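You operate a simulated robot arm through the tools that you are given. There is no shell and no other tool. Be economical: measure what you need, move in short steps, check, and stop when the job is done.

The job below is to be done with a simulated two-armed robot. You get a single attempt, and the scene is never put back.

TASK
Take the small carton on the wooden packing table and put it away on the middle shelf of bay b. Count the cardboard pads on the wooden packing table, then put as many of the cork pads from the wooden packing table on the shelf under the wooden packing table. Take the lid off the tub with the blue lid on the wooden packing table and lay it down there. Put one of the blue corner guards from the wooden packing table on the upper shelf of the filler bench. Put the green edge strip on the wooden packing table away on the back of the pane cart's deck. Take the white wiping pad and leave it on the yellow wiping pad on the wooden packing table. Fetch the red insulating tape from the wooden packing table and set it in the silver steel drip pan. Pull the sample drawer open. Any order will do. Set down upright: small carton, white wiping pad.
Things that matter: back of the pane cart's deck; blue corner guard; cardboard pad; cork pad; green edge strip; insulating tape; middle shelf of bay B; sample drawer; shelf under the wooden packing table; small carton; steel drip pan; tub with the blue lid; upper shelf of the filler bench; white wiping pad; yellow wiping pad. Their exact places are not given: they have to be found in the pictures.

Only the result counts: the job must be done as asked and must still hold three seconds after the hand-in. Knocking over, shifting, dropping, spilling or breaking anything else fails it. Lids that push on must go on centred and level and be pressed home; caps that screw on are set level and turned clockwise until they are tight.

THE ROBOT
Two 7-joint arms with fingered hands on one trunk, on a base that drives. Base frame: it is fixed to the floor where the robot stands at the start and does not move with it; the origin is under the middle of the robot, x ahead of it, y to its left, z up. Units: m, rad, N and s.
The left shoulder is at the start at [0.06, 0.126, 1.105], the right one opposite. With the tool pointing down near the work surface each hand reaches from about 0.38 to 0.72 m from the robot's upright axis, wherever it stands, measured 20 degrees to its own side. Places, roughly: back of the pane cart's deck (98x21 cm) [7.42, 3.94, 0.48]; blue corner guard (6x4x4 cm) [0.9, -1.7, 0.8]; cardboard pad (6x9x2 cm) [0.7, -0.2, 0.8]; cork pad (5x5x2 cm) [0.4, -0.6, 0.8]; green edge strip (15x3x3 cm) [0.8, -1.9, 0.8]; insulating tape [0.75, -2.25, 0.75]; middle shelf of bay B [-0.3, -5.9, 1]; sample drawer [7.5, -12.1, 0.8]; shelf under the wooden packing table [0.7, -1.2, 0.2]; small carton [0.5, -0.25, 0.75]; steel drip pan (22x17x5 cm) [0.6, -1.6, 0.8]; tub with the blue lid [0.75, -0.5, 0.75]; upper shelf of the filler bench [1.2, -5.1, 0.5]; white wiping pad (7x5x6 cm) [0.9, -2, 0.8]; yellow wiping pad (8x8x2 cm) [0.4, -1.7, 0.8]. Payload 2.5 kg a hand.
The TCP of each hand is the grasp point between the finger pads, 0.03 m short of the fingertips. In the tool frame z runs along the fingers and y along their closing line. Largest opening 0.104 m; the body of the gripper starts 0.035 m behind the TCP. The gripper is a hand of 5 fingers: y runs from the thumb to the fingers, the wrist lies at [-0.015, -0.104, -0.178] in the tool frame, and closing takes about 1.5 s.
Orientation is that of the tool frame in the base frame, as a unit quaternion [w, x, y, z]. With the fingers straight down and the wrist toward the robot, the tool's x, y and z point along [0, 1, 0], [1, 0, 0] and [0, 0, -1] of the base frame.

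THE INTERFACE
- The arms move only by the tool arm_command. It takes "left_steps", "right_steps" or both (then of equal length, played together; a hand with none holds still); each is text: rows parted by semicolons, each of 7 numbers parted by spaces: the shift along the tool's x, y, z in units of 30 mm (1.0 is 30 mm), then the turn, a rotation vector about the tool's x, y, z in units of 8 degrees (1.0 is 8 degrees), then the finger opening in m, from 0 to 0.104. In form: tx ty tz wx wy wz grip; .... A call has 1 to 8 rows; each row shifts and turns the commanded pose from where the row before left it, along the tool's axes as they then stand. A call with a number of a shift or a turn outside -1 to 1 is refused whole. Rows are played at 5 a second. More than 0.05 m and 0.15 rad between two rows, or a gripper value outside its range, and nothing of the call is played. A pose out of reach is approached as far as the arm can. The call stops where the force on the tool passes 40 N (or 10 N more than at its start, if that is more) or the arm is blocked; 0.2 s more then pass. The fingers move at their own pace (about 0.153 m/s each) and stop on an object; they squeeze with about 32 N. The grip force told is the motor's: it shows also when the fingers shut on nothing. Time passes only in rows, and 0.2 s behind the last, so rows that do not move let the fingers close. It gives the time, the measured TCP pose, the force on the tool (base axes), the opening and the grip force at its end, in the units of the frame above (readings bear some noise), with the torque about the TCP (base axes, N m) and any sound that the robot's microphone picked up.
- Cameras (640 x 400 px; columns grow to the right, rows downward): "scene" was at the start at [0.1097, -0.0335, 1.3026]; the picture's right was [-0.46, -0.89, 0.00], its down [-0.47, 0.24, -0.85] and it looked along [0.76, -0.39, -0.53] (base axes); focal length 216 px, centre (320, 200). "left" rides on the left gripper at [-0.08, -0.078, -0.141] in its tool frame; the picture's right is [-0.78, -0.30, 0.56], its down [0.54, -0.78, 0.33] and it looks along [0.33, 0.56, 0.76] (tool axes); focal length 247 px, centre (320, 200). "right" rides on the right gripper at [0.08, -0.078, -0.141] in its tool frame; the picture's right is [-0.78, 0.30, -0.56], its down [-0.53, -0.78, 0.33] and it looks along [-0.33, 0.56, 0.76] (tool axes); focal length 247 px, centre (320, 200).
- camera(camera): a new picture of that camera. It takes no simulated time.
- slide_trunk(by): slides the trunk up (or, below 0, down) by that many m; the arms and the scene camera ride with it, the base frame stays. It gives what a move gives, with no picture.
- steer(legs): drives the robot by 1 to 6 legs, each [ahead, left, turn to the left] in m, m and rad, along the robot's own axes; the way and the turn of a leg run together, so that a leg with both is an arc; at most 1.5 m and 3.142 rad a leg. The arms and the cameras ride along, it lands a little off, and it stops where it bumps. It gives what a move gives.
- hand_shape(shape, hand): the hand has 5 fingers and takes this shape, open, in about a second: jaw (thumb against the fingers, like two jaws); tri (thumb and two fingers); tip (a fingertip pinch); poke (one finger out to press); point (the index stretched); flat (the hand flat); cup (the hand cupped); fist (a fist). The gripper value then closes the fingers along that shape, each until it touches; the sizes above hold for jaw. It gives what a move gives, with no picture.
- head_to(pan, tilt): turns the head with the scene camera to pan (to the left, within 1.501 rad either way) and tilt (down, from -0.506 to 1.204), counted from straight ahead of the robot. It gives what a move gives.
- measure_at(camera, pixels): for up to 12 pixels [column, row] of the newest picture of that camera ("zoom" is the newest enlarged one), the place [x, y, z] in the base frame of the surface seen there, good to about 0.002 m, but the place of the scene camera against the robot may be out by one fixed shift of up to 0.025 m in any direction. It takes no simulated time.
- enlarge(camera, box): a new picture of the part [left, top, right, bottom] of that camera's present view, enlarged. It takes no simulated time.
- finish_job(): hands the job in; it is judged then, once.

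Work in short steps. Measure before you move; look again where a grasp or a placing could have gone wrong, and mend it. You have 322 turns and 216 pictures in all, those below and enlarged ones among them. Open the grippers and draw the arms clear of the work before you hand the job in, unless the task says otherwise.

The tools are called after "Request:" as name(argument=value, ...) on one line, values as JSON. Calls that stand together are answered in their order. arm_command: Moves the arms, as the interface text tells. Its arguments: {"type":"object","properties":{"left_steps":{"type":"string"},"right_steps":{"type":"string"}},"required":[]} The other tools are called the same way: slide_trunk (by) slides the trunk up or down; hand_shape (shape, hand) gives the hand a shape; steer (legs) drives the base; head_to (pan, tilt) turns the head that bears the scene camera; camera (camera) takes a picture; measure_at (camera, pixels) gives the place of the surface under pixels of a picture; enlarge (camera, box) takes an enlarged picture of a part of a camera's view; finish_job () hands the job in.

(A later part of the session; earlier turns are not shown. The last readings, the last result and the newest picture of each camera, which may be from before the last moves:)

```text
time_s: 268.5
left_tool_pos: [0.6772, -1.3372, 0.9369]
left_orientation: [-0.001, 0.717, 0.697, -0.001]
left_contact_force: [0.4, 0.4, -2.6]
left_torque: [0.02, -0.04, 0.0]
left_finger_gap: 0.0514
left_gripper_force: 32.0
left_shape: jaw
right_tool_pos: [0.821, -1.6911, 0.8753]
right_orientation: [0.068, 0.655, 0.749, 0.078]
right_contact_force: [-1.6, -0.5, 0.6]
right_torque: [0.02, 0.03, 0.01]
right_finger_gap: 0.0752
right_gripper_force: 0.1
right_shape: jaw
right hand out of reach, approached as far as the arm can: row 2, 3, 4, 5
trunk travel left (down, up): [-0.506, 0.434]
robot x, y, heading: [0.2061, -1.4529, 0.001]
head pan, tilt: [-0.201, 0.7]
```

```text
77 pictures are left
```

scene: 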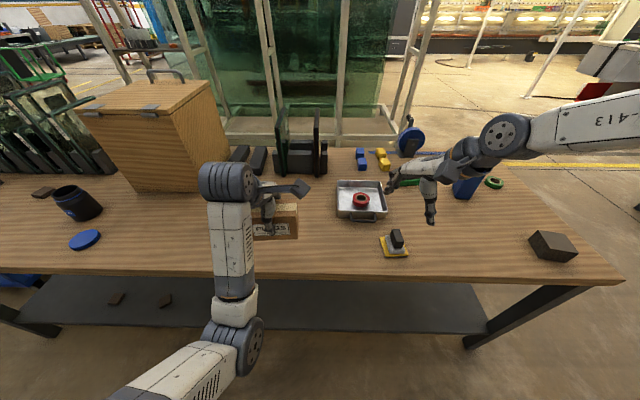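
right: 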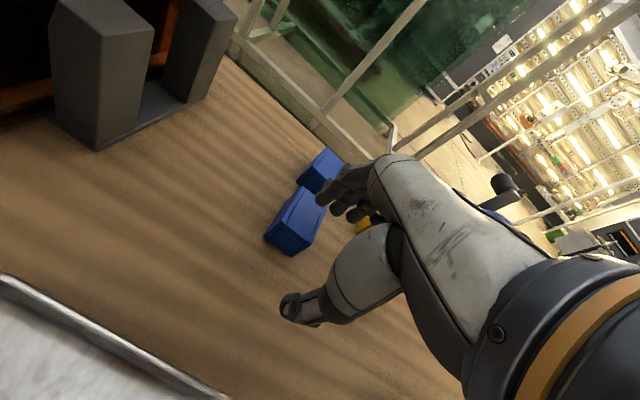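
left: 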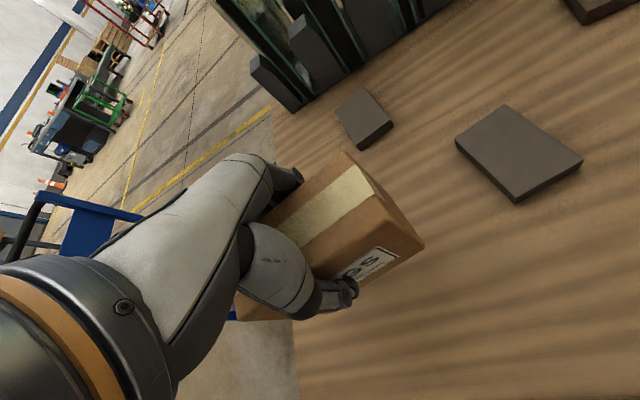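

The right arm is at full stretch before reaching the guard. I lift it back, and raise the left hand so the trunk can be lowered.

Request:
arm_command(right_steps="0 -0.3 -0.8 0 0 0 0.075;0 -0.3 -0.8 0 0 0 0.075;0 0 0 0 0 0 0.075", left_steps="0 -0.3 -0.8 0 0 0 0.03;0 -0.3 -0.8 0 0 0 0.03;0.3 -0.3 -0.8 0 0 0 0.03")

```text
time_s: 269.5
left_tool_pos: [0.6839, -1.2891, 0.9718]
left_orientation: [-0.032, 0.692, 0.72, 0.029]
left_contact_force: [0.3, -0.1, -2.1]
left_torque: [0.02, -0.01, 0.01]
left_finger_gap: 0.051
left_gripper_force: 32.0
left_shape: jaw
left hand out of reach, approached as far as the arm can: row 2, 3
right_tool_pos: [0.7936, -1.6934, 0.9191]
right_orientation: [0.069, 0.654, 0.749, 0.079]
right_contact_force: [-0.1, -0.9, 0.4]
right_torque: [-0.04, 0.0, 0.01]
right_finger_gap: 0.0755
right_gripper_force: 0.1
right_shape: jaw
trunk travel left (down, up): [-0.506, 0.434]
robot x, y, heading: [0.207, -1.4483, -0.003]
head pan, tilt: [-0.201, 0.7]
stopped in row 3 (left hand): the arm was blocked; the commanded pose is now the measured one
```

The left arm can't rise further here, so I'll deliver the carton first and return for the guard. I lift the right hand and back away from the table.

Request:
arm_command(right_steps="0 -0.5 -0.9 0 0 0 0.075;0 -0.9 -0.9 0 0 0 0.075;0 -0.9 -0.6 0 0 0 0.075;0 -0.9 0 0 0 0 0.075")

Request:
steer(legs=[[-0.27, 0.0, 0.0], [0.0, -1.45, 0.0], [0.0, -0.6, 0.0], [0.35, 0.0, -1.57]])

Request:
head_to(pan=0.0, tilt=0.35)

Request:
camera(camera="scene")

```text
time_s: 270.5
left_tool_pos: [0.6846, -1.2887, 0.9728]
left_orientation: [-0.03, 0.693, 0.719, 0.029]
left_contact_force: [-0.6, 0.0, -3.0]
left_torque: [-0.04, 0.02, 0.01]
left_finger_gap: 0.0514
left_gripper_force: 32.2
left_shape: jaw
right_tool_pos: [0.6855, -1.7063, 0.9697]
right_orientation: [0.069, 0.654, 0.749, 0.078]
right_contact_force: [0.5, 0.1, 0.6]
right_torque: [0.01, 0.02, 0.0]
right_finger_gap: 0.0752
right_gripper_force: 0.1
right_shape: jaw
trunk travel left (down, up): [-0.506, 0.434]
robot x, y, heading: [0.2047, -1.4515, 0.001]
head pan, tilt: [-0.201, 0.7]
```

```text
time_s: 286.0
left_tool_pos: [0.3553, -4.1987, 0.9727]
left_orientation: [-0.003, 0.998, 0.034, 0.043]
left_contact_force: [0.5, 0.0, -2.1]
left_torque: [-0.02, 0.01, 0.03]
left_finger_gap: 0.0509
left_gripper_force: 31.6
left_shape: jaw
right_tool_pos: [-0.0621, -4.2146, 0.9699]
right_orientation: [0.104, 0.991, 0.082, 0.008]
right_contact_force: [-0.6, -0.6, -0.3]
right_torque: [0.02, 0.03, -0.02]
right_finger_gap: 0.0757
right_gripper_force: 0.0
right_shape: jaw
trunk travel left (down, up): [-0.506, 0.434]
robot x, y, heading: [0.1788, -3.7287, -1.542]
head pan, tilt: [-0.201, 0.7]
cut short: leg 4
```

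```text
time_s: 286.8
left_tool_pos: [0.3563, -4.2004, 0.9717]
left_orientation: [-0.001, 0.998, 0.035, 0.042]
left_contact_force: [-0.1, 0.1, -2.1]
left_torque: [0.0, 0.0, -0.02]
left_finger_gap: 0.051
left_gripper_force: 31.9
left_shape: jaw
right_tool_pos: [-0.0626, -4.2152, 0.9701]
right_orientation: [0.105, 0.991, 0.082, 0.008]
right_contact_force: [0.2, 1.1, 0.0]
right_torque: [0.03, 0.04, 0.03]
right_finger_gap: 0.0753
right_gripper_force: 0.1
right_shape: jaw
trunk travel left (down, up): [-0.506, 0.434]
robot x, y, heading: [0.1779, -3.7276, -1.542]
head pan, tilt: [0.0, 0.351]
```

```text
76 pictures are left
```

scene: 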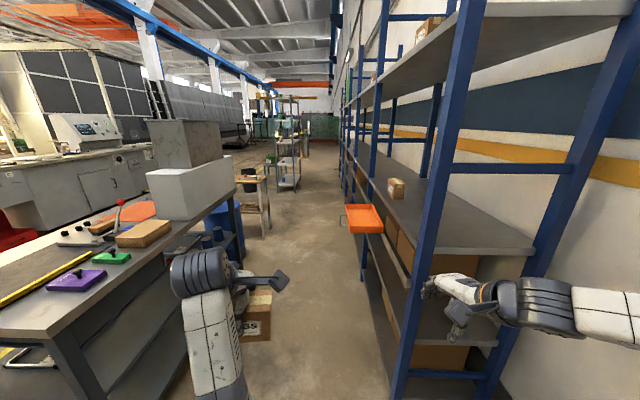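

The last leg was cut short; the right hand is close to the rack upright. I measure the rack, bench and the shelf levels.

Request:
measure_at(camera="scene", pixels=[[425, 250], [470, 100], [460, 290], [480, 230], [397, 185], [380, 215], [480, 330], [440, 50], [370, 225], [50, 310], [215, 190], [395, 200]])

Request:
enlarge(camera="scene", box=[320, 40, 560, 400])

```text
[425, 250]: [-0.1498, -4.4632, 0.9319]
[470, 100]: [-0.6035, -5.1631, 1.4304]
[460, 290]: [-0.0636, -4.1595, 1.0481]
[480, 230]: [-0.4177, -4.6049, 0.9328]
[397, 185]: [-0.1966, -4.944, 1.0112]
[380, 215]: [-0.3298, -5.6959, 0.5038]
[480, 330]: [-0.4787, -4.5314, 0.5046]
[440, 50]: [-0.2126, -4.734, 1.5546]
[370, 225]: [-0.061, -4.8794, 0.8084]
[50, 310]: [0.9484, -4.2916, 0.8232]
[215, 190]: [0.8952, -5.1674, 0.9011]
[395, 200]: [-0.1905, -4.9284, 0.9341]
```

```text
1.11 times, centred on (440, 220) of scene
```

zoom: 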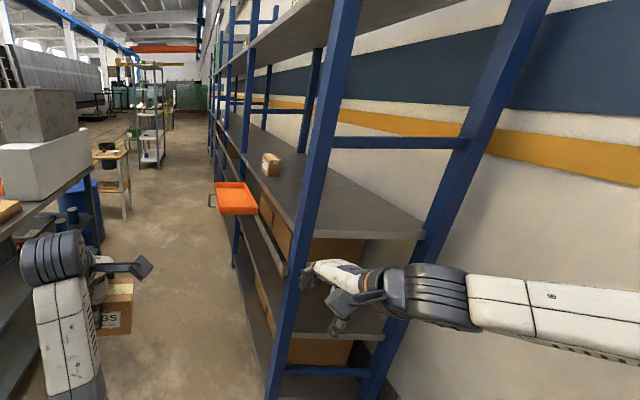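

Rack front is at x≈-0.14, middle shelf z≈0.95, bench front x≈0.90. I shift to the aisle middle-left (x≈0.5), raise the trunk and drive down to bay B.

Request:
slide_trunk(by=0.15)

Request:
steer(legs=[[0.0, 0.31, -0.029], [1.1, 0.0, 0.0]])

Request:
head_to(pan=-0.7, tilt=0.3)

Request:
camera(camera="scene")

```text
time_s: 288.6
left_tool_pos: [0.3563, -4.2, 1.122]
left_orientation: [-0.002, 0.998, 0.034, 0.043]
left_contact_force: [-0.5, 0.3, -2.4]
left_torque: [0.02, 0.01, -0.01]
left_finger_gap: 0.0509
left_gripper_force: 32.1
left_shape: jaw
right_tool_pos: [-0.0615, -4.2142, 1.1201]
right_orientation: [0.104, 0.991, 0.082, 0.008]
right_contact_force: [-0.7, 0.4, -0.3]
right_torque: [0.0, -0.01, -0.01]
right_finger_gap: 0.0756
right_gripper_force: 0.1
right_shape: jaw
trunk travel left (down, up): [-0.656, 0.284]
robot x, y, heading: [0.1764, -3.7284, -1.535]
head pan, tilt: [0.0, 0.351]
```

```text
time_s: 296.0
left_tool_pos: [0.6634, -5.3211, 1.1229]
left_orientation: [-0.001, 0.999, 0.023, 0.042]
left_contact_force: [0.4, -0.2, -1.9]
left_torque: [-0.02, 0.02, 0.01]
left_finger_gap: 0.0507
left_gripper_force: 32.5
left_shape: jaw
right_tool_pos: [0.244, -5.3258, 1.1193]
right_orientation: [0.104, 0.992, 0.071, 0.007]
right_contact_force: [-0.4, -0.5, 1.1]
right_torque: [-0.02, 0.03, 0.01]
right_finger_gap: 0.0753
right_gripper_force: 0.2
right_shape: jaw
trunk travel left (down, up): [-0.656, 0.284]
robot x, y, heading: [0.4938, -4.8437, -1.56]
head pan, tilt: [0.0, 0.351]
```

```text
time_s: 297.1
left_tool_pos: [0.6641, -5.3218, 1.1222]
left_orientation: [-0.001, 0.999, 0.023, 0.043]
left_contact_force: [0.6, 0.4, -2.0]
left_torque: [0.0, 0.02, 0.01]
left_finger_gap: 0.0508
left_gripper_force: 32.0
left_shape: jaw
right_tool_pos: [0.2436, -5.3263, 1.1196]
right_orientation: [0.105, 0.992, 0.071, 0.007]
right_contact_force: [0.4, 0.3, -0.1]
right_torque: [0.01, 0.01, -0.02]
right_finger_gap: 0.0753
right_gripper_force: 0.0
right_shape: jaw
trunk travel left (down, up): [-0.656, 0.284]
robot x, y, heading: [0.4966, -4.8407, -1.558]
head pan, tilt: [-0.7, 0.3]
```

```text
74 pictures are left
```

scene: 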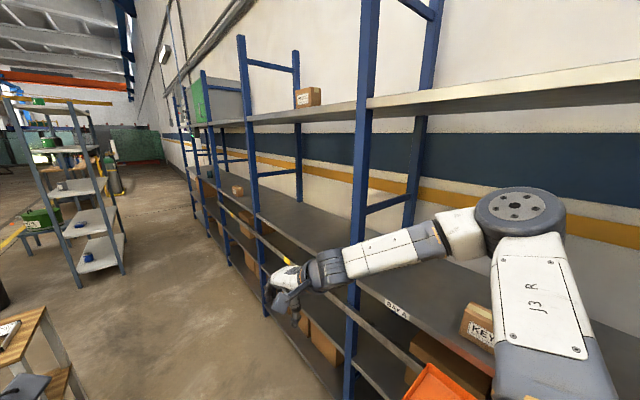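

A "BAY A" tag shows at (398,308); the next bay beyond the post at (360,200) should be bay B. I measure posts and shelf.

Request:
measure_at(camera="scene", pixels=[[360, 120], [352, 330], [255, 150], [252, 210], [398, 308], [330, 230], [300, 220], [210, 160], [235, 190], [400, 100], [300, 118]])

Request:
enlarge(camera="scene", box=[200, 170, 440, 340])

```text
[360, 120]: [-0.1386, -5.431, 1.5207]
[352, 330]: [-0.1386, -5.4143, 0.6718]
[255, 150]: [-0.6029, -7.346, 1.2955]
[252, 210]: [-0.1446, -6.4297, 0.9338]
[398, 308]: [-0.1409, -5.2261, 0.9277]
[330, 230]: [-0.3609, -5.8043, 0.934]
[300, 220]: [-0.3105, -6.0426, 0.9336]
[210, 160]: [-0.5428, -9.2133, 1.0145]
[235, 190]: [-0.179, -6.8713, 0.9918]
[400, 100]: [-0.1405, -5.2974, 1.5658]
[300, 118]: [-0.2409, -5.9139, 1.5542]
```

```text
2.35 times, centred on (320, 255) of scene
```

zoom: 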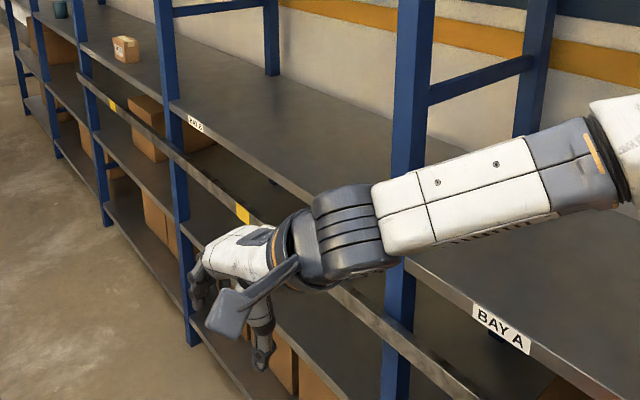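

Bay B spans y≈-5.42 to -6.43, middle shelf z 0.951, empty. I drive forward 0.9 m and turn right to face it.

Request:
steer(legs=[[0.9, 0.0, 0.0], [0.0, 0.0, -1.58]])

Request:
head_to(pan=0.1, tilt=0.5)

Request:
camera(camera="scene")

```text
time_s: 305.8
left_tool_pos: [0.021, -5.8947, 1.1223]
left_orientation: [-0.03, -0.706, 0.707, -0.031]
left_contact_force: [-0.6, 0.2, -2.5]
left_torque: [0.0, 0.03, 0.0]
left_finger_gap: 0.0505
left_gripper_force: 31.4
left_shape: jaw
right_tool_pos: [0.0368, -5.4755, 1.1188]
right_orientation: [0.076, 0.736, -0.669, -0.071]
right_contact_force: [-0.1, -0.5, -0.7]
right_torque: [0.07, -0.03, 0.02]
right_finger_gap: 0.075
right_gripper_force: 0.0
right_shape: jaw
trunk travel left (down, up): [-0.656, 0.284]
robot x, y, heading: [0.5096, -5.7513, 3.104]
head pan, tilt: [-0.7, 0.3]
```

```text
time_s: 306.9
left_tool_pos: [0.0205, -5.8948, 1.1226]
left_orientation: [-0.03, -0.706, 0.707, -0.031]
left_contact_force: [-0.3, -0.2, -1.6]
left_torque: [0.02, 0.0, 0.0]
left_finger_gap: 0.0506
left_gripper_force: 31.6
left_shape: jaw
right_tool_pos: [0.0364, -5.476, 1.119]
right_orientation: [0.077, 0.736, -0.669, -0.071]
right_contact_force: [-0.1, -0.1, 0.7]
right_torque: [0.0, -0.01, -0.01]
right_finger_gap: 0.075
right_gripper_force: 0.1
right_shape: jaw
trunk travel left (down, up): [-0.656, 0.284]
robot x, y, heading: [0.5055, -5.7485, 3.107]
head pan, tilt: [0.099, 0.499]
```

```text
72 pictures are left
```

scene: 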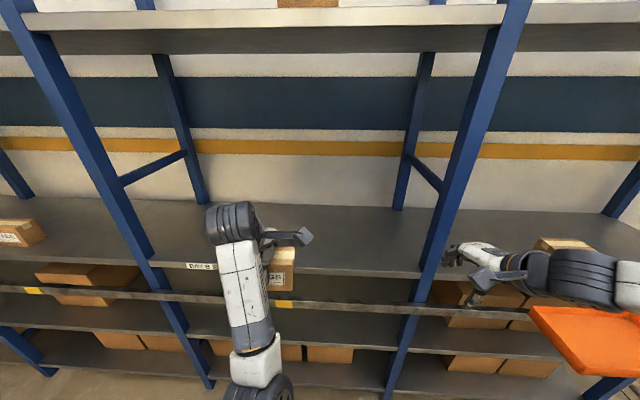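

Bay B's tag is visible at (200,266). I shift 13 cm left to clear the post, lower the left hand a bit and level the carton (5° tilt).

Request:
steer(legs=[[0.0, 0.13, 0.034]])

Request:
arm_command(left_steps="0 0 0.6 0 0 0 0.03;0 0 0.6 0 -0.31 0 0.03;0 0 0 0 -0.31 0 0.03")

Request:
camera(camera="scene")

```text
time_s: 308.2
left_tool_pos: [0.0237, -6.0407, 1.1213]
left_orientation: [0.03, 0.718, -0.694, 0.03]
left_contact_force: [0.3, -0.7, -2.6]
left_torque: [0.01, 0.0, 0.0]
left_finger_gap: 0.0507
left_gripper_force: 31.3
left_shape: jaw
right_tool_pos: [0.0243, -5.622, 1.1195]
right_orientation: [0.079, 0.747, -0.656, -0.07]
right_contact_force: [0.6, 0.2, 0.5]
right_torque: [0.0, 0.0, -0.05]
right_finger_gap: 0.0753
right_gripper_force: 0.1
right_shape: jaw
trunk travel left (down, up): [-0.656, 0.284]
robot x, y, heading: [0.5044, -5.8775, 3.14]
head pan, tilt: [0.099, 0.499]
```

```text
time_s: 309.0
left_tool_pos: [0.023, -6.0496, 1.087]
left_orientation: [0.007, 0.721, -0.693, 0.004]
left_contact_force: [0.3, -0.2, -2.2]
left_torque: [0.01, 0.0, -0.02]
left_finger_gap: 0.0506
left_gripper_force: 31.9
left_shape: jaw
right_tool_pos: [0.0251, -5.6208, 1.1203]
right_orientation: [0.078, 0.747, -0.657, -0.07]
right_contact_force: [0.3, 1.2, -0.7]
right_torque: [-0.02, 0.03, 0.0]
right_finger_gap: 0.0754
right_gripper_force: 0.1
right_shape: jaw
trunk travel left (down, up): [-0.656, 0.284]
robot x, y, heading: [0.5042, -5.8824, 3.134]
head pan, tilt: [0.099, 0.499]
```

```text
71 pictures are left
```

scene: 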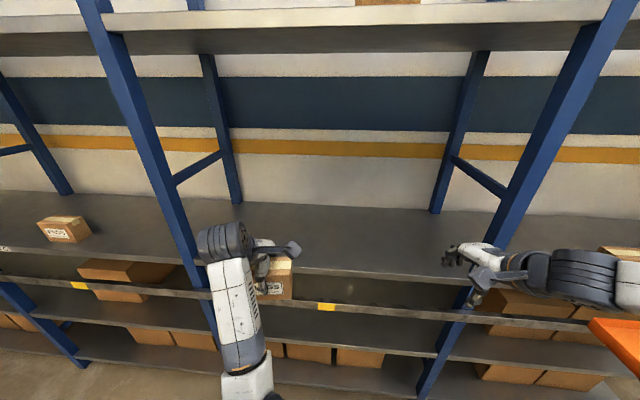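

Carton level. The right forearm is near the bay post, so I draw the right hand back before driving in.

Request:
arm_command(right_steps="0 -0.9 0 0 0 0 0.075;0 -0.9 0 0 0 0 0.075;0 -0.9 0 0 0 0 0.075;0 -0.9 0 0 0 0 0.075")

Request:
camera(camera="scene")

Request:
measure_at(camera="scene", pixels=[[470, 265], [550, 275], [600, 285], [500, 290], [630, 260], [520, 180], [330, 262]])

```text
time_s: 310.0
left_tool_pos: [0.0235, -6.0502, 1.087]
left_orientation: [0.006, 0.722, -0.692, 0.006]
left_contact_force: [0.9, -0.1, -2.2]
left_torque: [0.03, -0.01, 0.03]
left_finger_gap: 0.0505
left_gripper_force: 31.6
left_shape: jaw
right_tool_pos: [0.1318, -5.6094, 1.0923]
right_orientation: [0.079, 0.748, -0.656, -0.06]
right_contact_force: [-0.3, -0.2, -0.2]
right_torque: [-0.01, -0.01, 0.02]
right_finger_gap: 0.0753
right_gripper_force: 0.1
right_shape: jaw
trunk travel left (down, up): [-0.656, 0.284]
robot x, y, heading: [0.5036, -5.8768, 3.139]
head pan, tilt: [0.099, 0.499]
```

```text
70 pictures are left
```

scene: 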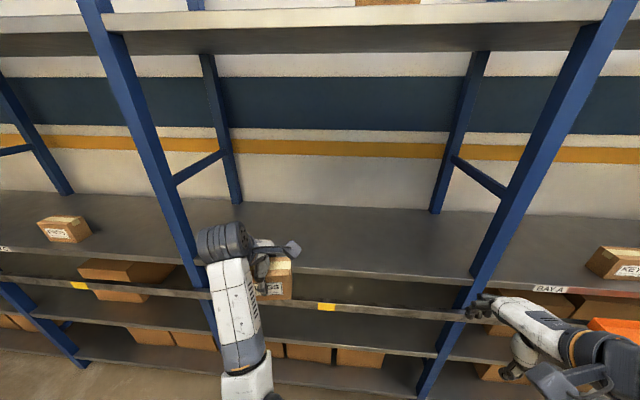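

```text
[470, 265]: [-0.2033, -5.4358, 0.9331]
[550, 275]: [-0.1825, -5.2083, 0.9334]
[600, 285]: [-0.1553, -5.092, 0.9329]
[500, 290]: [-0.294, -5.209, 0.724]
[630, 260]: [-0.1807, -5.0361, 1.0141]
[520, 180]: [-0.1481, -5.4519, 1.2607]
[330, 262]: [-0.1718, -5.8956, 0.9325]
```

Clear now. I drive 0.24 m in, with the carton bottom (≈1.026) above the shelf (0.951).

Request:
steer(legs=[[0.24, 0.0, 0.0]])

Request:
camera(camera="scene")

Request:
camera(camera="left")

```text
time_s: 311.8
left_tool_pos: [-0.2155, -6.0507, 1.0865]
left_orientation: [0.005, 0.723, -0.69, 0.006]
left_contact_force: [-0.7, 0.4, -2.7]
left_torque: [-0.02, -0.02, 0.0]
left_finger_gap: 0.0506
left_gripper_force: 32.0
left_shape: jaw
right_tool_pos: [-0.111, -5.6104, 1.0948]
right_orientation: [0.079, 0.75, -0.654, -0.061]
right_contact_force: [0.4, -0.8, 0.3]
right_torque: [0.0, -0.04, 0.01]
right_finger_gap: 0.0753
right_gripper_force: 0.0
right_shape: jaw
trunk travel left (down, up): [-0.656, 0.284]
robot x, y, heading: [0.2595, -5.8804, 3.139]
head pan, tilt: [0.099, 0.499]
```

```text
69 pictures are left
```

scene: 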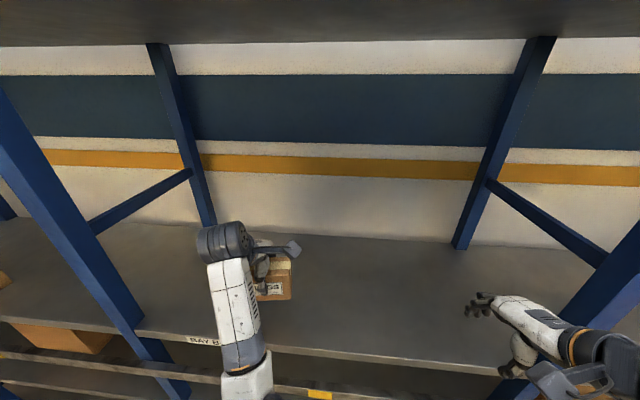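

```text
68 pictures are left
```

left: 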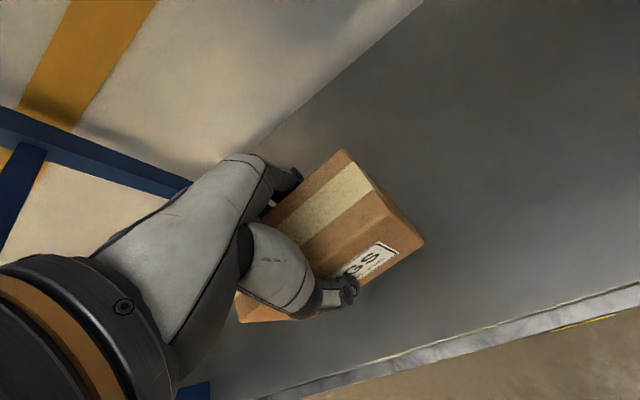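

Over the shelf. I lower to about 5 mm above, then creep to contact.

Request:
arm_command(left_steps="0 0 0.8 0 0 0 0.03;0 0 0.8 0 0 0 0.03;0 0 0.65 0 0 0 0.03;0 0 0.1 0 0 0 0.03;0 0 0.08 0 0 0 0.03;0 0 0.06 0 0 0 0.03")

```text
time_s: 313.2
left_tool_pos: [-0.221, -6.063, 1.0209]
left_orientation: [0.02, 0.728, -0.686, 0.003]
left_contact_force: [0.6, 0.9, -2.3]
left_torque: [-0.01, 0.04, -0.01]
left_finger_gap: 0.0505
left_gripper_force: 31.9
left_shape: jaw
right_tool_pos: [-0.1107, -5.6111, 1.0946]
right_orientation: [0.08, 0.75, -0.654, -0.062]
right_contact_force: [0.3, -0.7, 0.6]
right_torque: [-0.02, -0.01, 0.01]
right_finger_gap: 0.0754
right_gripper_force: 0.0
right_shape: jaw
trunk travel left (down, up): [-0.656, 0.284]
robot x, y, heading: [0.2651, -5.884, 3.137]
head pan, tilt: [0.099, 0.499]
```

Still ~9 mm up and the arm is near a limit; I use the trunk to lower the rest.

Request:
slide_trunk(by=-0.009)

```text
time_s: 313.8
left_tool_pos: [-0.2211, -6.0621, 1.0119]
left_orientation: [0.02, 0.727, -0.686, 0.003]
left_contact_force: [-2.6, -1.4, 5.2]
left_torque: [0.07, -0.09, -0.01]
left_finger_gap: 0.0509
left_gripper_force: 31.7
left_shape: jaw
right_tool_pos: [-0.1105, -5.6118, 1.086]
right_orientation: [0.08, 0.749, -0.654, -0.061]
right_contact_force: [-0.4, 0.7, -0.2]
right_torque: [0.04, 0.0, 0.01]
right_finger_gap: 0.0752
right_gripper_force: 0.1
right_shape: jaw
trunk travel left (down, up): [-0.647, 0.293]
robot x, y, heading: [0.2611, -5.8817, 3.144]
head pan, tilt: [0.099, 0.499]
```

Contact. I open the left hand and lift off using the trunk for a straight rise.

Request:
arm_command(left_steps="0 0 0 0 0 0 0.06;0 0 0 0 0 0 0.075;0 0 0 0 0 0 0.09;0 0 0 0 0 0 0.1;0 0 0 0 0 0 0.1")

Request:
slide_trunk(by=0.11)

Request:
camera(camera="left")

```text
time_s: 315.0
left_tool_pos: [-0.2205, -6.0623, 1.0081]
left_orientation: [0.018, 0.727, -0.687, 0.007]
left_contact_force: [-1.8, -0.5, 1.1]
left_torque: [0.03, -0.01, -0.02]
left_finger_gap: 0.1007
left_gripper_force: 0.0
left_shape: jaw
right_tool_pos: [-0.1099, -5.6116, 1.0862]
right_orientation: [0.081, 0.75, -0.654, -0.06]
right_contact_force: [0.4, -0.1, 0.1]
right_torque: [0.04, 0.02, 0.01]
right_finger_gap: 0.0753
right_gripper_force: 0.1
right_shape: jaw
trunk travel left (down, up): [-0.647, 0.293]
robot x, y, heading: [0.2646, -5.8786, 3.143]
head pan, tilt: [0.099, 0.499]
```

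```text
time_s: 316.4
left_tool_pos: [-0.2197, -6.0631, 1.1157]
left_orientation: [0.017, 0.726, -0.687, 0.009]
left_contact_force: [-0.3, 0.4, -0.2]
left_torque: [0.01, 0.01, -0.03]
left_finger_gap: 0.1001
left_gripper_force: 0.0
left_shape: jaw
right_tool_pos: [-0.11, -5.6114, 1.1966]
right_orientation: [0.081, 0.75, -0.654, -0.06]
right_contact_force: [-0.2, 0.2, -0.4]
right_torque: [-0.01, 0.02, 0.03]
right_finger_gap: 0.0751
right_gripper_force: 0.1
right_shape: jaw
trunk travel left (down, up): [-0.757, 0.183]
robot x, y, heading: [0.264, -5.8725, 3.139]
head pan, tilt: [0.099, 0.499]
```

```text
67 pictures are left
```

left: 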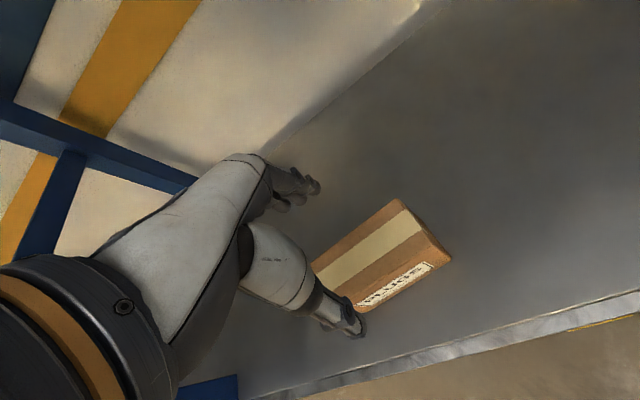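

Carton stands on bay B's middle shelf. I back out, turn, lower the trunk and drive back toward the table for the guard.

Request:
steer(legs=[[-0.25, 0.0, 0.0], [0.0, 0.0, -1.57], [1.45, 0.0, 0.0], [1.4, 0.0, 0.0], [0.0, 0.55, 0.0], [1.4, 0.0, 0.0]])

Request:
slide_trunk(by=-0.2)

Request:
head_to(pan=0.0, tilt=0.5)

Request:
camera(camera="scene")

```text
time_s: 344.4
left_tool_pos: [-0.2346, -1.2151, 1.1148]
left_orientation: [-0.02, -0.027, 0.999, 0.003]
left_contact_force: [-0.5, -0.6, -0.4]
left_torque: [-0.02, -0.02, -0.04]
left_finger_gap: 0.1003
left_gripper_force: 0.2
left_shape: jaw
right_tool_pos: [0.2185, -1.3229, 1.195]
right_orientation: [-0.015, -0.066, 0.993, 0.1]
right_contact_force: [0.4, 0.1, 0.4]
right_torque: [-0.01, -0.01, 0.0]
right_finger_gap: 0.0752
right_gripper_force: 0.0
right_shape: jaw
trunk travel left (down, up): [-0.757, 0.183]
robot x, y, heading: [-0.0479, -1.6926, 1.568]
head pan, tilt: [0.099, 0.499]
```

```text
time_s: 346.6
left_tool_pos: [-0.2363, -1.2143, 0.9149]
left_orientation: [-0.021, -0.028, 0.999, 0.002]
left_contact_force: [0.2, 0.0, 0.5]
left_torque: [0.01, 0.04, 0.0]
left_finger_gap: 0.1002
left_gripper_force: 0.0
left_shape: jaw
right_tool_pos: [0.2191, -1.322, 0.9957]
right_orientation: [-0.014, -0.066, 0.993, 0.1]
right_contact_force: [-0.1, 0.5, 0.2]
right_torque: [-0.01, 0.01, -0.01]
right_finger_gap: 0.0751
right_gripper_force: 0.0
right_shape: jaw
trunk travel left (down, up): [-0.557, 0.383]
robot x, y, heading: [-0.0485, -1.6955, 1.563]
head pan, tilt: [0.099, 0.499]
```

```text
time_s: 347.3
left_tool_pos: [-0.2357, -1.2147, 0.9148]
left_orientation: [-0.021, -0.028, 0.999, 0.004]
left_contact_force: [0.1, 0.5, 0.7]
left_torque: [-0.02, 0.0, -0.03]
left_finger_gap: 0.1001
left_gripper_force: 0.0
left_shape: jaw
right_tool_pos: [0.2179, -1.3233, 0.9948]
right_orientation: [-0.014, -0.066, 0.993, 0.1]
right_contact_force: [0.0, -0.3, 1.1]
right_torque: [0.0, 0.04, -0.02]
right_finger_gap: 0.0751
right_gripper_force: 0.0
right_shape: jaw
trunk travel left (down, up): [-0.557, 0.383]
robot x, y, heading: [-0.0497, -1.6972, 1.565]
head pan, tilt: [0.0, 0.499]
```

```text
66 pictures are left
```

scene: 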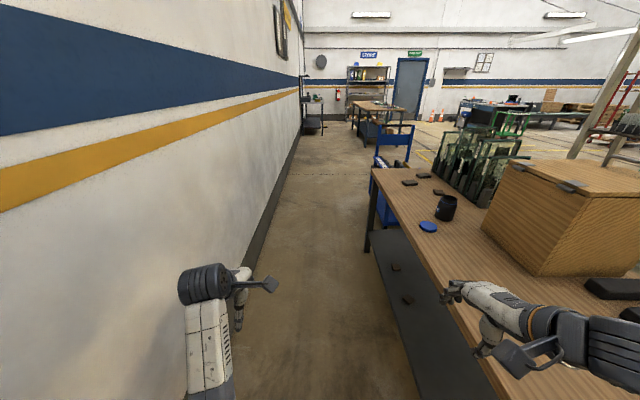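

I turn to face the table and line up the left hand for the green strip (centre ≈ (0.767,-1.867)), raising the trunk a little for clearance.

Request:
slide_trunk(by=0.05)

Request:
steer(legs=[[0.0, 0.0, -1.565], [0.0, -0.27, 0.0], [0.2, 0.0, 0.0]])

Request:
camera(camera="left")

Request:
head_to(pan=0.0, tilt=0.75)

Request:
camera(camera="scene")

```text
time_s: 348.2
left_tool_pos: [-0.2361, -1.2148, 0.9642]
left_orientation: [-0.021, -0.028, 0.999, 0.003]
left_contact_force: [0.2, 0.9, -0.1]
left_torque: [-0.02, 0.0, 0.01]
left_finger_gap: 0.1
left_gripper_force: 0.2
left_shape: jaw
right_tool_pos: [0.2173, -1.3234, 1.046]
right_orientation: [-0.014, -0.066, 0.993, 0.099]
right_contact_force: [-0.9, -0.1, 0.1]
right_torque: [0.01, 0.0, 0.01]
right_finger_gap: 0.0751
right_gripper_force: 0.0
right_shape: jaw
trunk travel left (down, up): [-0.607, 0.333]
robot x, y, heading: [-0.0514, -1.6934, 1.561]
head pan, tilt: [0.0, 0.499]
```

```text
time_s: 355.1
left_tool_pos: [0.6322, -1.7777, 0.964]
left_orientation: [-0.014, 0.686, 0.727, 0.017]
left_contact_force: [0.9, -0.5, -0.1]
left_torque: [-0.02, -0.02, -0.01]
left_finger_gap: 0.1003
left_gripper_force: 0.0
left_shape: jaw
right_tool_pos: [0.5268, -2.2318, 1.0453]
right_orientation: [0.06, 0.654, 0.75, 0.081]
right_contact_force: [0.3, -0.1, 0.6]
right_torque: [-0.03, 0.03, 0.0]
right_finger_gap: 0.0753
right_gripper_force: 0.0
right_shape: jaw
trunk travel left (down, up): [-0.607, 0.333]
robot x, y, heading: [0.1503, -1.9628, -0.003]
head pan, tilt: [0.0, 0.499]
```

```text
65 pictures are left
```

left: 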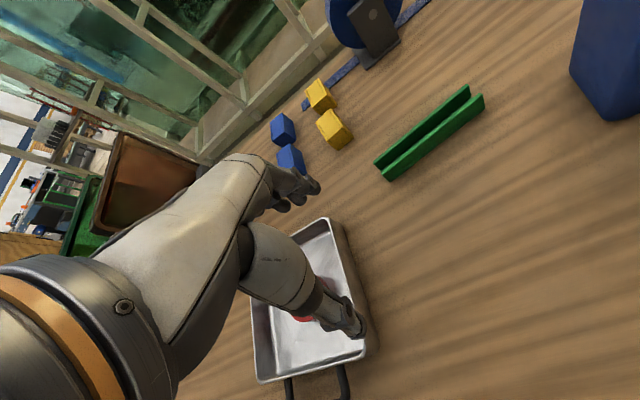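

```text
time_s: 355.9
left_tool_pos: [0.6327, -1.7776, 0.965]
left_orientation: [-0.014, 0.686, 0.727, 0.018]
left_contact_force: [0.4, 1.0, -0.7]
left_torque: [0.0, 0.01, 0.01]
left_finger_gap: 0.1001
left_gripper_force: 0.0
left_shape: jaw
right_tool_pos: [0.5269, -2.2316, 1.0454]
right_orientation: [0.06, 0.655, 0.749, 0.08]
right_contact_force: [-0.2, -0.3, 0.4]
right_torque: [0.0, -0.01, -0.01]
right_finger_gap: 0.0753
right_gripper_force: 0.1
right_shape: jaw
trunk travel left (down, up): [-0.607, 0.333]
robot x, y, heading: [0.1512, -1.9626, -0.005]
head pan, tilt: [0.0, 0.75]
```

```text
64 pictures are left
```

scene: 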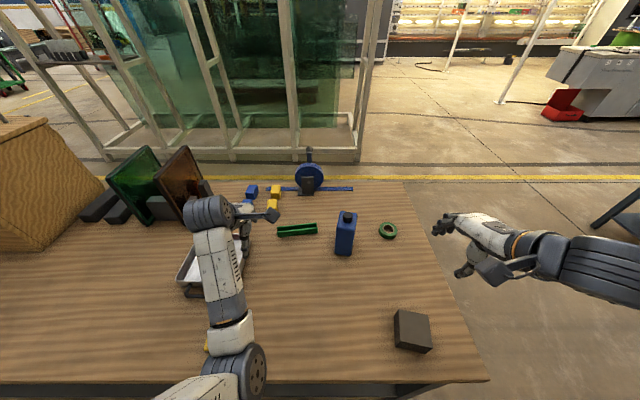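

I measure the green U-strip in the left view (ends near (380,165) and (475,98)).

Request:
measure_at(camera="left", pixels=[[379, 162], [466, 91], [391, 178], [481, 100], [430, 128], [420, 148], [430, 136], [386, 173], [475, 97]])

Request:
enlarge(camera="left", box=[360, 70, 500, 200])

```text
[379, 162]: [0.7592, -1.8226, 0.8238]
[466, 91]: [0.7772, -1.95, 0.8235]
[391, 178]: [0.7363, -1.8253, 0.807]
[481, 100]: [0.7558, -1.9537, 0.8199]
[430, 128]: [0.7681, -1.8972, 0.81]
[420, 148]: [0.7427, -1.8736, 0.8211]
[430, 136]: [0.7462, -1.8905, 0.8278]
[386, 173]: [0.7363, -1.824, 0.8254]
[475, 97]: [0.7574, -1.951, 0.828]
```

```text
3.08 times, centred on (430, 135) of left
```

zoom: 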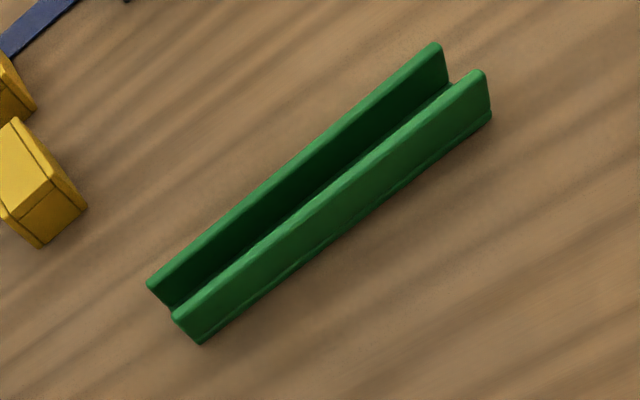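

The strip is a U-channel, centre (0.7575,-1.887), lying nearly along y. I strafe 0.1 m right so it is in the left hand's good zone, then approach.

Request:
steer(legs=[[0.0, -0.11, 0.0]])

Request:
arm_command(left_steps="0 0.8 0.3 0 0 -0.2 0.08;0 0.8 0.4 0 0 -0.2 0.08;0 0.8 0.4 0 0 0 0.08;0 0.8 0.4 0 0 0 0.08;0 0.8 0.4 0 0 0 0.08")

Request:
camera(camera="left")

```text
time_s: 357.1
left_tool_pos: [0.6327, -1.8858, 0.9642]
left_orientation: [-0.014, 0.684, 0.729, 0.018]
left_contact_force: [-0.1, -0.1, -0.4]
left_torque: [0.0, 0.02, 0.02]
left_finger_gap: 0.1001
left_gripper_force: 0.0
left_shape: jaw
right_tool_pos: [0.528, -2.3391, 1.0468]
right_orientation: [0.06, 0.652, 0.751, 0.082]
right_contact_force: [0.3, 0.6, 0.1]
right_torque: [0.01, 0.0, 0.0]
right_finger_gap: 0.075
right_gripper_force: 0.0
right_shape: jaw
trunk travel left (down, up): [-0.607, 0.333]
robot x, y, heading: [0.1563, -2.0702, 0.002]
head pan, tilt: [0.0, 0.75]
```

```text
time_s: 358.3
left_tool_pos: [0.7529, -1.8686, 0.9066]
left_orientation: [-0.014, 0.664, 0.747, 0.018]
left_contact_force: [0.2, -0.2, -0.2]
left_torque: [0.02, 0.02, 0.01]
left_finger_gap: 0.0804
left_gripper_force: 0.0
left_shape: jaw
right_tool_pos: [0.5277, -2.3388, 1.0457]
right_orientation: [0.059, 0.653, 0.75, 0.082]
right_contact_force: [0.7, -0.2, 1.5]
right_torque: [0.01, 0.0, 0.03]
right_finger_gap: 0.0747
right_gripper_force: 0.1
right_shape: jaw
trunk travel left (down, up): [-0.607, 0.333]
robot x, y, heading: [0.1542, -2.0795, 0.0]
head pan, tilt: [0.0, 0.75]
```

```text
62 pictures are left
```

left: 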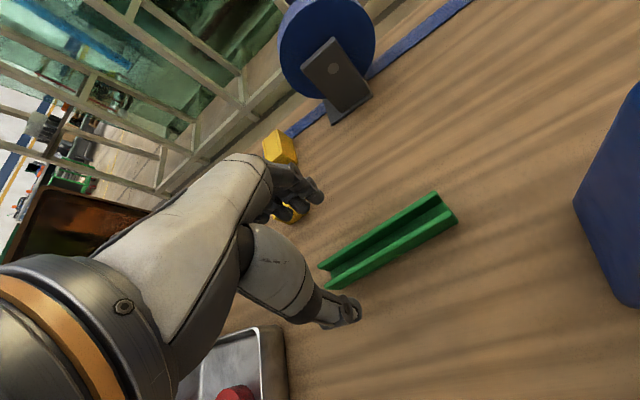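

Aligned. I shift 19 mm along the strip to its centre and descend.

Request:
arm_command(left_steps="-0.63 0.08 0.3 0 0 0 0.08;0 0 0.7 0 0 0 0.08;0 0 0.7 0 0 0 0.08;0 0 0.62 0 0 0 0.08")

Request:
camera(camera="left")

```text
time_s: 359.3
left_tool_pos: [0.7574, -1.8859, 0.8387]
left_orientation: [-0.013, 0.663, 0.748, 0.018]
left_contact_force: [0.5, 0.7, -0.2]
left_torque: [-0.01, 0.04, 0.0]
left_finger_gap: 0.0801
left_gripper_force: 0.0
left_shape: jaw
right_tool_pos: [0.5281, -2.3391, 1.0459]
right_orientation: [0.061, 0.653, 0.751, 0.081]
right_contact_force: [0.0, 0.6, 0.2]
right_torque: [-0.01, -0.01, 0.01]
right_finger_gap: 0.0753
right_gripper_force: 0.0
right_shape: jaw
trunk travel left (down, up): [-0.607, 0.333]
robot x, y, heading: [0.152, -2.0704, -0.002]
head pan, tilt: [0.0, 0.75]
```

```text
61 pictures are left
```

left: 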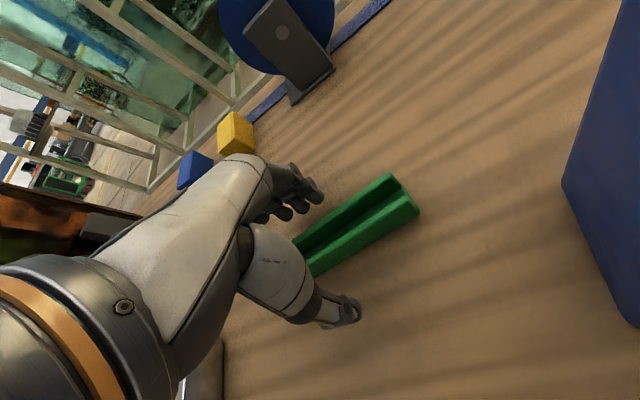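

Strip is between thumb and fingers. I close and lift.

Request:
arm_command(left_steps="0 0 0 0 0 0 0.01;0 0 0 0 0 0 0.01;0 0 0 0 0 0 0.01;0 0 0 0 0 0 0.01;0 0 0 0 0 0 0.01;0 0 -0.7 0 0 0 0.01;0 0 -0.8 0 0 0 0.01;0 0 -0.8 0 0 0 0.01")

Request:
camera(camera="left")

```text
time_s: 361.1
left_tool_pos: [0.7574, -1.8907, 0.9082]
left_orientation: [-0.014, 0.664, 0.748, 0.018]
left_contact_force: [0.3, -0.9, -0.4]
left_torque: [0.0, 0.0, 0.02]
left_finger_gap: 0.0213
left_gripper_force: 32.1
left_shape: jaw
right_tool_pos: [0.5276, -2.34, 1.0454]
right_orientation: [0.06, 0.653, 0.751, 0.081]
right_contact_force: [-0.1, 0.4, 0.1]
right_torque: [-0.02, 0.02, 0.02]
right_finger_gap: 0.0749
right_gripper_force: 0.0
right_shape: jaw
trunk travel left (down, up): [-0.607, 0.333]
robot x, y, heading: [0.1513, -2.0735, -0.001]
head pan, tilt: [0.0, 0.75]
```

```text
60 pictures are left
```

left: 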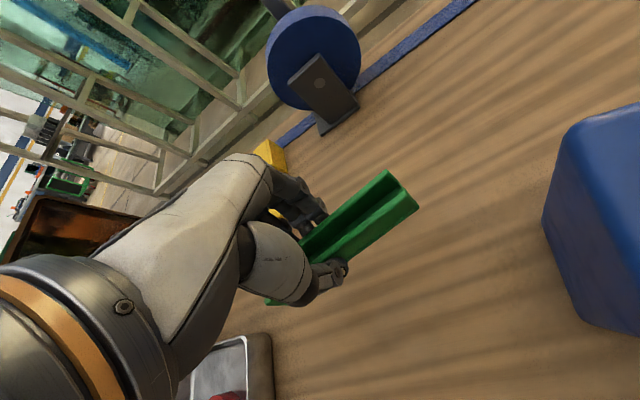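

Strip held. I raise and retract it, then drive to the guard position again.

Request:
arm_command(left_steps="0 -0.8 -0.7 0 0 0 0.01;0 -0.8 -0.7 0 0 0 0.01;0 -0.8 -0.7 0 0 0 0.01;0 -0.8 -0.7 0 0 0 0.01;0 -0.8 -0.5 0 0 0 0.01")

Request:
steer(legs=[[0.0, 0.64, 0.0], [0.055, 0.0, 0.0]])

Request:
camera(camera="scene")

```text
time_s: 362.3
left_tool_pos: [0.6368, -1.9077, 1.0021]
left_orientation: [-0.014, 0.663, 0.748, 0.018]
left_contact_force: [-0.8, 0.0, -1.3]
left_torque: [0.02, 0.02, 0.01]
left_finger_gap: 0.0212
left_gripper_force: 32.1
left_shape: jaw
right_tool_pos: [0.5274, -2.3401, 1.0464]
right_orientation: [0.06, 0.653, 0.751, 0.081]
right_contact_force: [0.4, -0.3, -0.4]
right_torque: [0.02, -0.03, 0.01]
right_finger_gap: 0.0751
right_gripper_force: 0.1
right_shape: jaw
trunk travel left (down, up): [-0.607, 0.333]
robot x, y, heading: [0.1562, -2.0726, 0.001]
head pan, tilt: [0.0, 0.75]
```

```text
time_s: 366.4
left_tool_pos: [0.6945, -1.27, 1.0038]
left_orientation: [-0.014, 0.666, 0.745, 0.018]
left_contact_force: [1.3, -0.3, -0.2]
left_torque: [0.0, 0.02, -0.01]
left_finger_gap: 0.0212
left_gripper_force: 31.9
left_shape: jaw
right_tool_pos: [0.5825, -1.7008, 1.0462]
right_orientation: [0.061, 0.655, 0.749, 0.081]
right_contact_force: [0.1, 0.0, 0.1]
right_torque: [-0.01, -0.02, 0.0]
right_finger_gap: 0.0753
right_gripper_force: 0.1
right_shape: jaw
trunk travel left (down, up): [-0.607, 0.333]
robot x, y, heading: [0.2108, -1.4331, -0.001]
head pan, tilt: [0.0, 0.75]
```

```text
59 pictures are left
```

scene: 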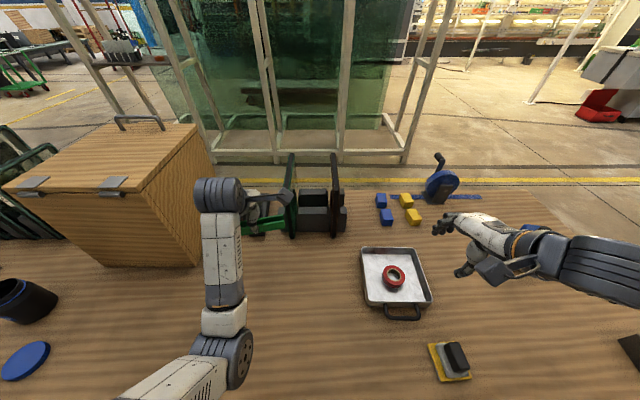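

Positioned. I draw the left hand back 4 cm, raise the right a bit, then lower the trunk 0.15 m.

Request:
arm_command(left_steps="0 -0.7 0 0 0 0 0.01;0 -0.7 0 0 0 0 0.01", right_steps="0 0.3 -0.8 0 0 0 0.075;0 0.3 -0.8 0 0 0 0.075")

Request:
slide_trunk(by=-0.152)

Request:
camera(camera="right")

```text
time_s: 367.2
left_tool_pos: [0.653, -1.2757, 1.0026]
left_orientation: [-0.013, 0.666, 0.745, 0.018]
left_contact_force: [-0.1, 0.2, -0.1]
left_torque: [-0.02, 0.02, 0.02]
left_finger_gap: 0.021
left_gripper_force: 31.9
left_shape: jaw
right_tool_pos: [0.5818, -1.6768, 1.0656]
right_orientation: [-0.004, 0.646, 0.757, 0.096]
right_contact_force: [0.2, 0.0, 0.7]
right_torque: [0.0, 0.01, -0.02]
right_finger_gap: 0.0754
right_gripper_force: 0.0
right_shape: jaw
trunk travel left (down, up): [-0.607, 0.333]
robot x, y, heading: [0.2085, -1.437, -0.004]
head pan, tilt: [0.0, 0.75]
stopped in row 2 (right hand): the arm was blocked; the commanded pose is now the measured one
```

```text
time_s: 369.0
left_tool_pos: [0.6474, -1.2777, 0.8873]
left_orientation: [0.0, 0.663, 0.747, 0.048]
left_contact_force: [-0.8, -0.1, -0.8]
left_torque: [0.01, 0.01, -0.02]
left_finger_gap: 0.0209
left_gripper_force: 32.4
left_shape: jaw
right_tool_pos: [0.5686, -1.681, 0.9316]
right_orientation: [0.002, 0.644, 0.757, 0.11]
right_contact_force: [0.7, -0.1, 0.4]
right_torque: [0.0, -0.01, -0.04]
right_finger_gap: 0.0754
right_gripper_force: 0.0
right_shape: jaw
trunk travel left (down, up): [-0.455, 0.485]
robot x, y, heading: [0.2075, -1.4312, 0.0]
head pan, tilt: [0.0, 0.75]
```

```text
58 pictures are left
```

right: 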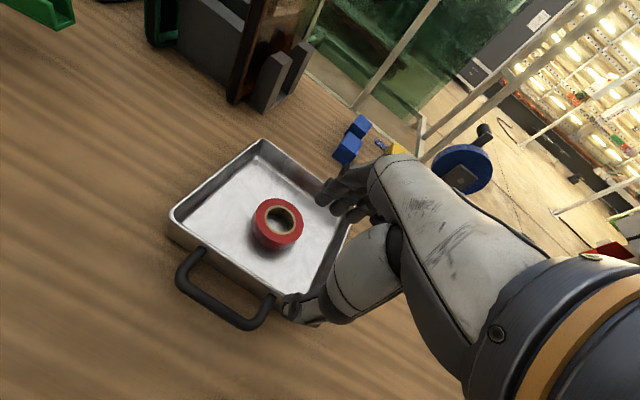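

The hands moved less than the trunk, so an elbow may be touching something. I look at once.

Request:
head_to(pan=-0.1, tilt=1.0)

Request:
camera(camera="scene")

```text
time_s: 369.8
left_tool_pos: [0.6488, -1.2787, 0.8873]
left_orientation: [0.0, 0.664, 0.747, 0.048]
left_contact_force: [-0.9, 0.0, -1.2]
left_torque: [-0.01, 0.02, -0.01]
left_finger_gap: 0.0208
left_gripper_force: 31.8
left_shape: jaw
right_tool_pos: [0.5686, -1.6812, 0.9322]
right_orientation: [0.003, 0.645, 0.756, 0.11]
right_contact_force: [-0.1, -0.9, -0.4]
right_torque: [0.03, 0.01, -0.02]
right_finger_gap: 0.0752
right_gripper_force: 0.2
right_shape: jaw
trunk travel left (down, up): [-0.455, 0.485]
robot x, y, heading: [0.2045, -1.4297, -0.003]
head pan, tilt: [-0.099, 1.0]
```

```text
57 pictures are left
```

scene: 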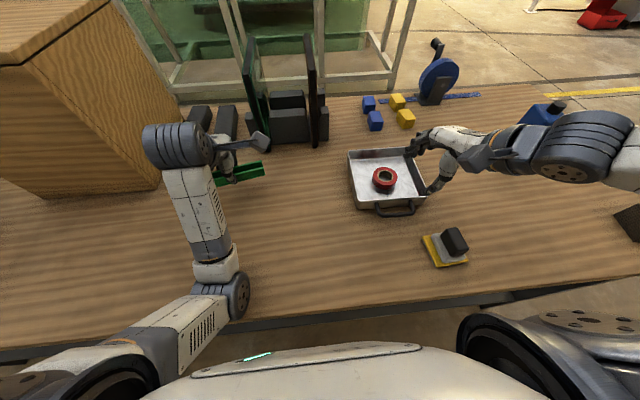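

The left elbow rests on the table edge. I raise the trunk 3 cm and lower/extend the left hand slightly to lift its elbow.

Request:
slide_trunk(by=0.03)

Request:
arm_command(left_steps="0 0.7 0.3 0 0 0 0.01;0 0.7 0.6 0 0 0 0.01")

Request:
camera(camera="scene")

Request:
measure_at(camera="scene", pixels=[[238, 295], [230, 280], [215, 330], [585, 145], [570, 175], [228, 310], [240, 175]])

```text
time_s: 370.5
left_tool_pos: [0.6529, -1.2778, 0.8765]
left_orientation: [-0.013, 0.666, 0.746, 0.016]
left_contact_force: [0.1, 0.1, 0.0]
left_torque: [0.01, 0.0, 0.01]
left_finger_gap: 0.0211
left_gripper_force: 32.3
left_shape: jaw
right_tool_pos: [0.582, -1.6777, 0.9433]
right_orientation: [-0.002, 0.647, 0.756, 0.099]
right_contact_force: [0.5, 0.2, 1.0]
right_torque: [0.02, 0.02, -0.02]
right_finger_gap: 0.0751
right_gripper_force: 0.1
right_shape: jaw
trunk travel left (down, up): [-0.485, 0.455]
robot x, y, heading: [0.207, -1.4347, -0.0]
head pan, tilt: [-0.099, 1.0]
```

```text
time_s: 371.1
left_tool_pos: [0.6955, -1.2708, 0.8524]
left_orientation: [-0.013, 0.665, 0.746, 0.018]
left_contact_force: [-0.2, 0.3, 0.2]
left_torque: [0.01, 0.02, 0.01]
left_finger_gap: 0.0209
left_gripper_force: 31.9
left_shape: jaw
right_tool_pos: [0.5822, -1.6762, 0.9449]
right_orientation: [-0.002, 0.646, 0.757, 0.099]
right_contact_force: [-0.4, 0.1, 0.6]
right_torque: [0.0, 0.01, -0.05]
right_finger_gap: 0.0753
right_gripper_force: 0.1
right_shape: jaw
trunk travel left (down, up): [-0.485, 0.455]
robot x, y, heading: [0.2066, -1.4381, 0.002]
head pan, tilt: [-0.099, 1.0]
```

```text
56 pictures are left
```

scene: 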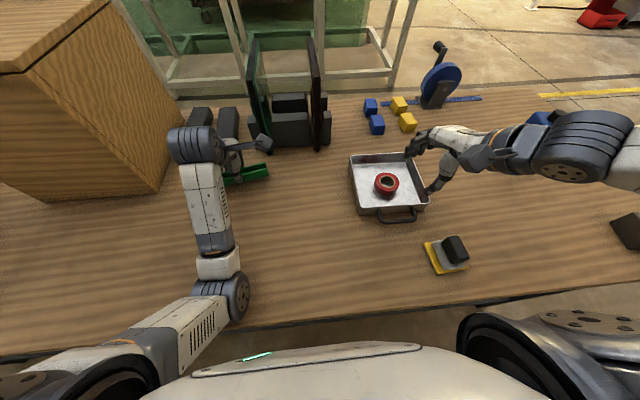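

```text
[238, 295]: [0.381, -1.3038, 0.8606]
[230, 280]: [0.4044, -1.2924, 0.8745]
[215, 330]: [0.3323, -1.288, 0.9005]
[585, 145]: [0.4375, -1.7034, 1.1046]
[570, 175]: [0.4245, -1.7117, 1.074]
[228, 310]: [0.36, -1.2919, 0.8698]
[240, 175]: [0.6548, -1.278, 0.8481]
```

Free again and poses hold. I level the right hand and go back to the hover point behind the guard.

Request:
arm_command(right_steps="0 0 0 -0.22 -0.48 0 0.075;0 0 0 -0.22 -0.48 0 0.075;-0.15 0.93 0 0 0 0 0.075;-0.15 0.93 0 0 0 0 0.075;-0.15 0.93 0.2 0 0 0 0.075;-0.15 0.93 0.3 0 0 0 0.075;-0.15 0.93 0.3 0 0 0 0.075;-0.15 0.93 0.4 0 0 0 0.075")

```text
time_s: 372.9
left_tool_pos: [0.6938, -1.2701, 0.8537]
left_orientation: [-0.013, 0.666, 0.745, 0.018]
left_contact_force: [-0.3, 0.2, -0.2]
left_torque: [-0.05, -0.01, -0.04]
left_finger_gap: 0.021
left_gripper_force: 31.9
left_shape: jaw
right_tool_pos: [0.7583, -1.6806, 0.9476]
right_orientation: [0.072, 0.651, 0.752, 0.076]
right_contact_force: [0.0, -0.5, 0.1]
right_torque: [-0.02, -0.02, 0.0]
right_finger_gap: 0.0752
right_gripper_force: 0.0
right_shape: jaw
trunk travel left (down, up): [-0.485, 0.455]
robot x, y, heading: [0.2097, -1.4328, -0.004]
head pan, tilt: [-0.099, 1.0]
```

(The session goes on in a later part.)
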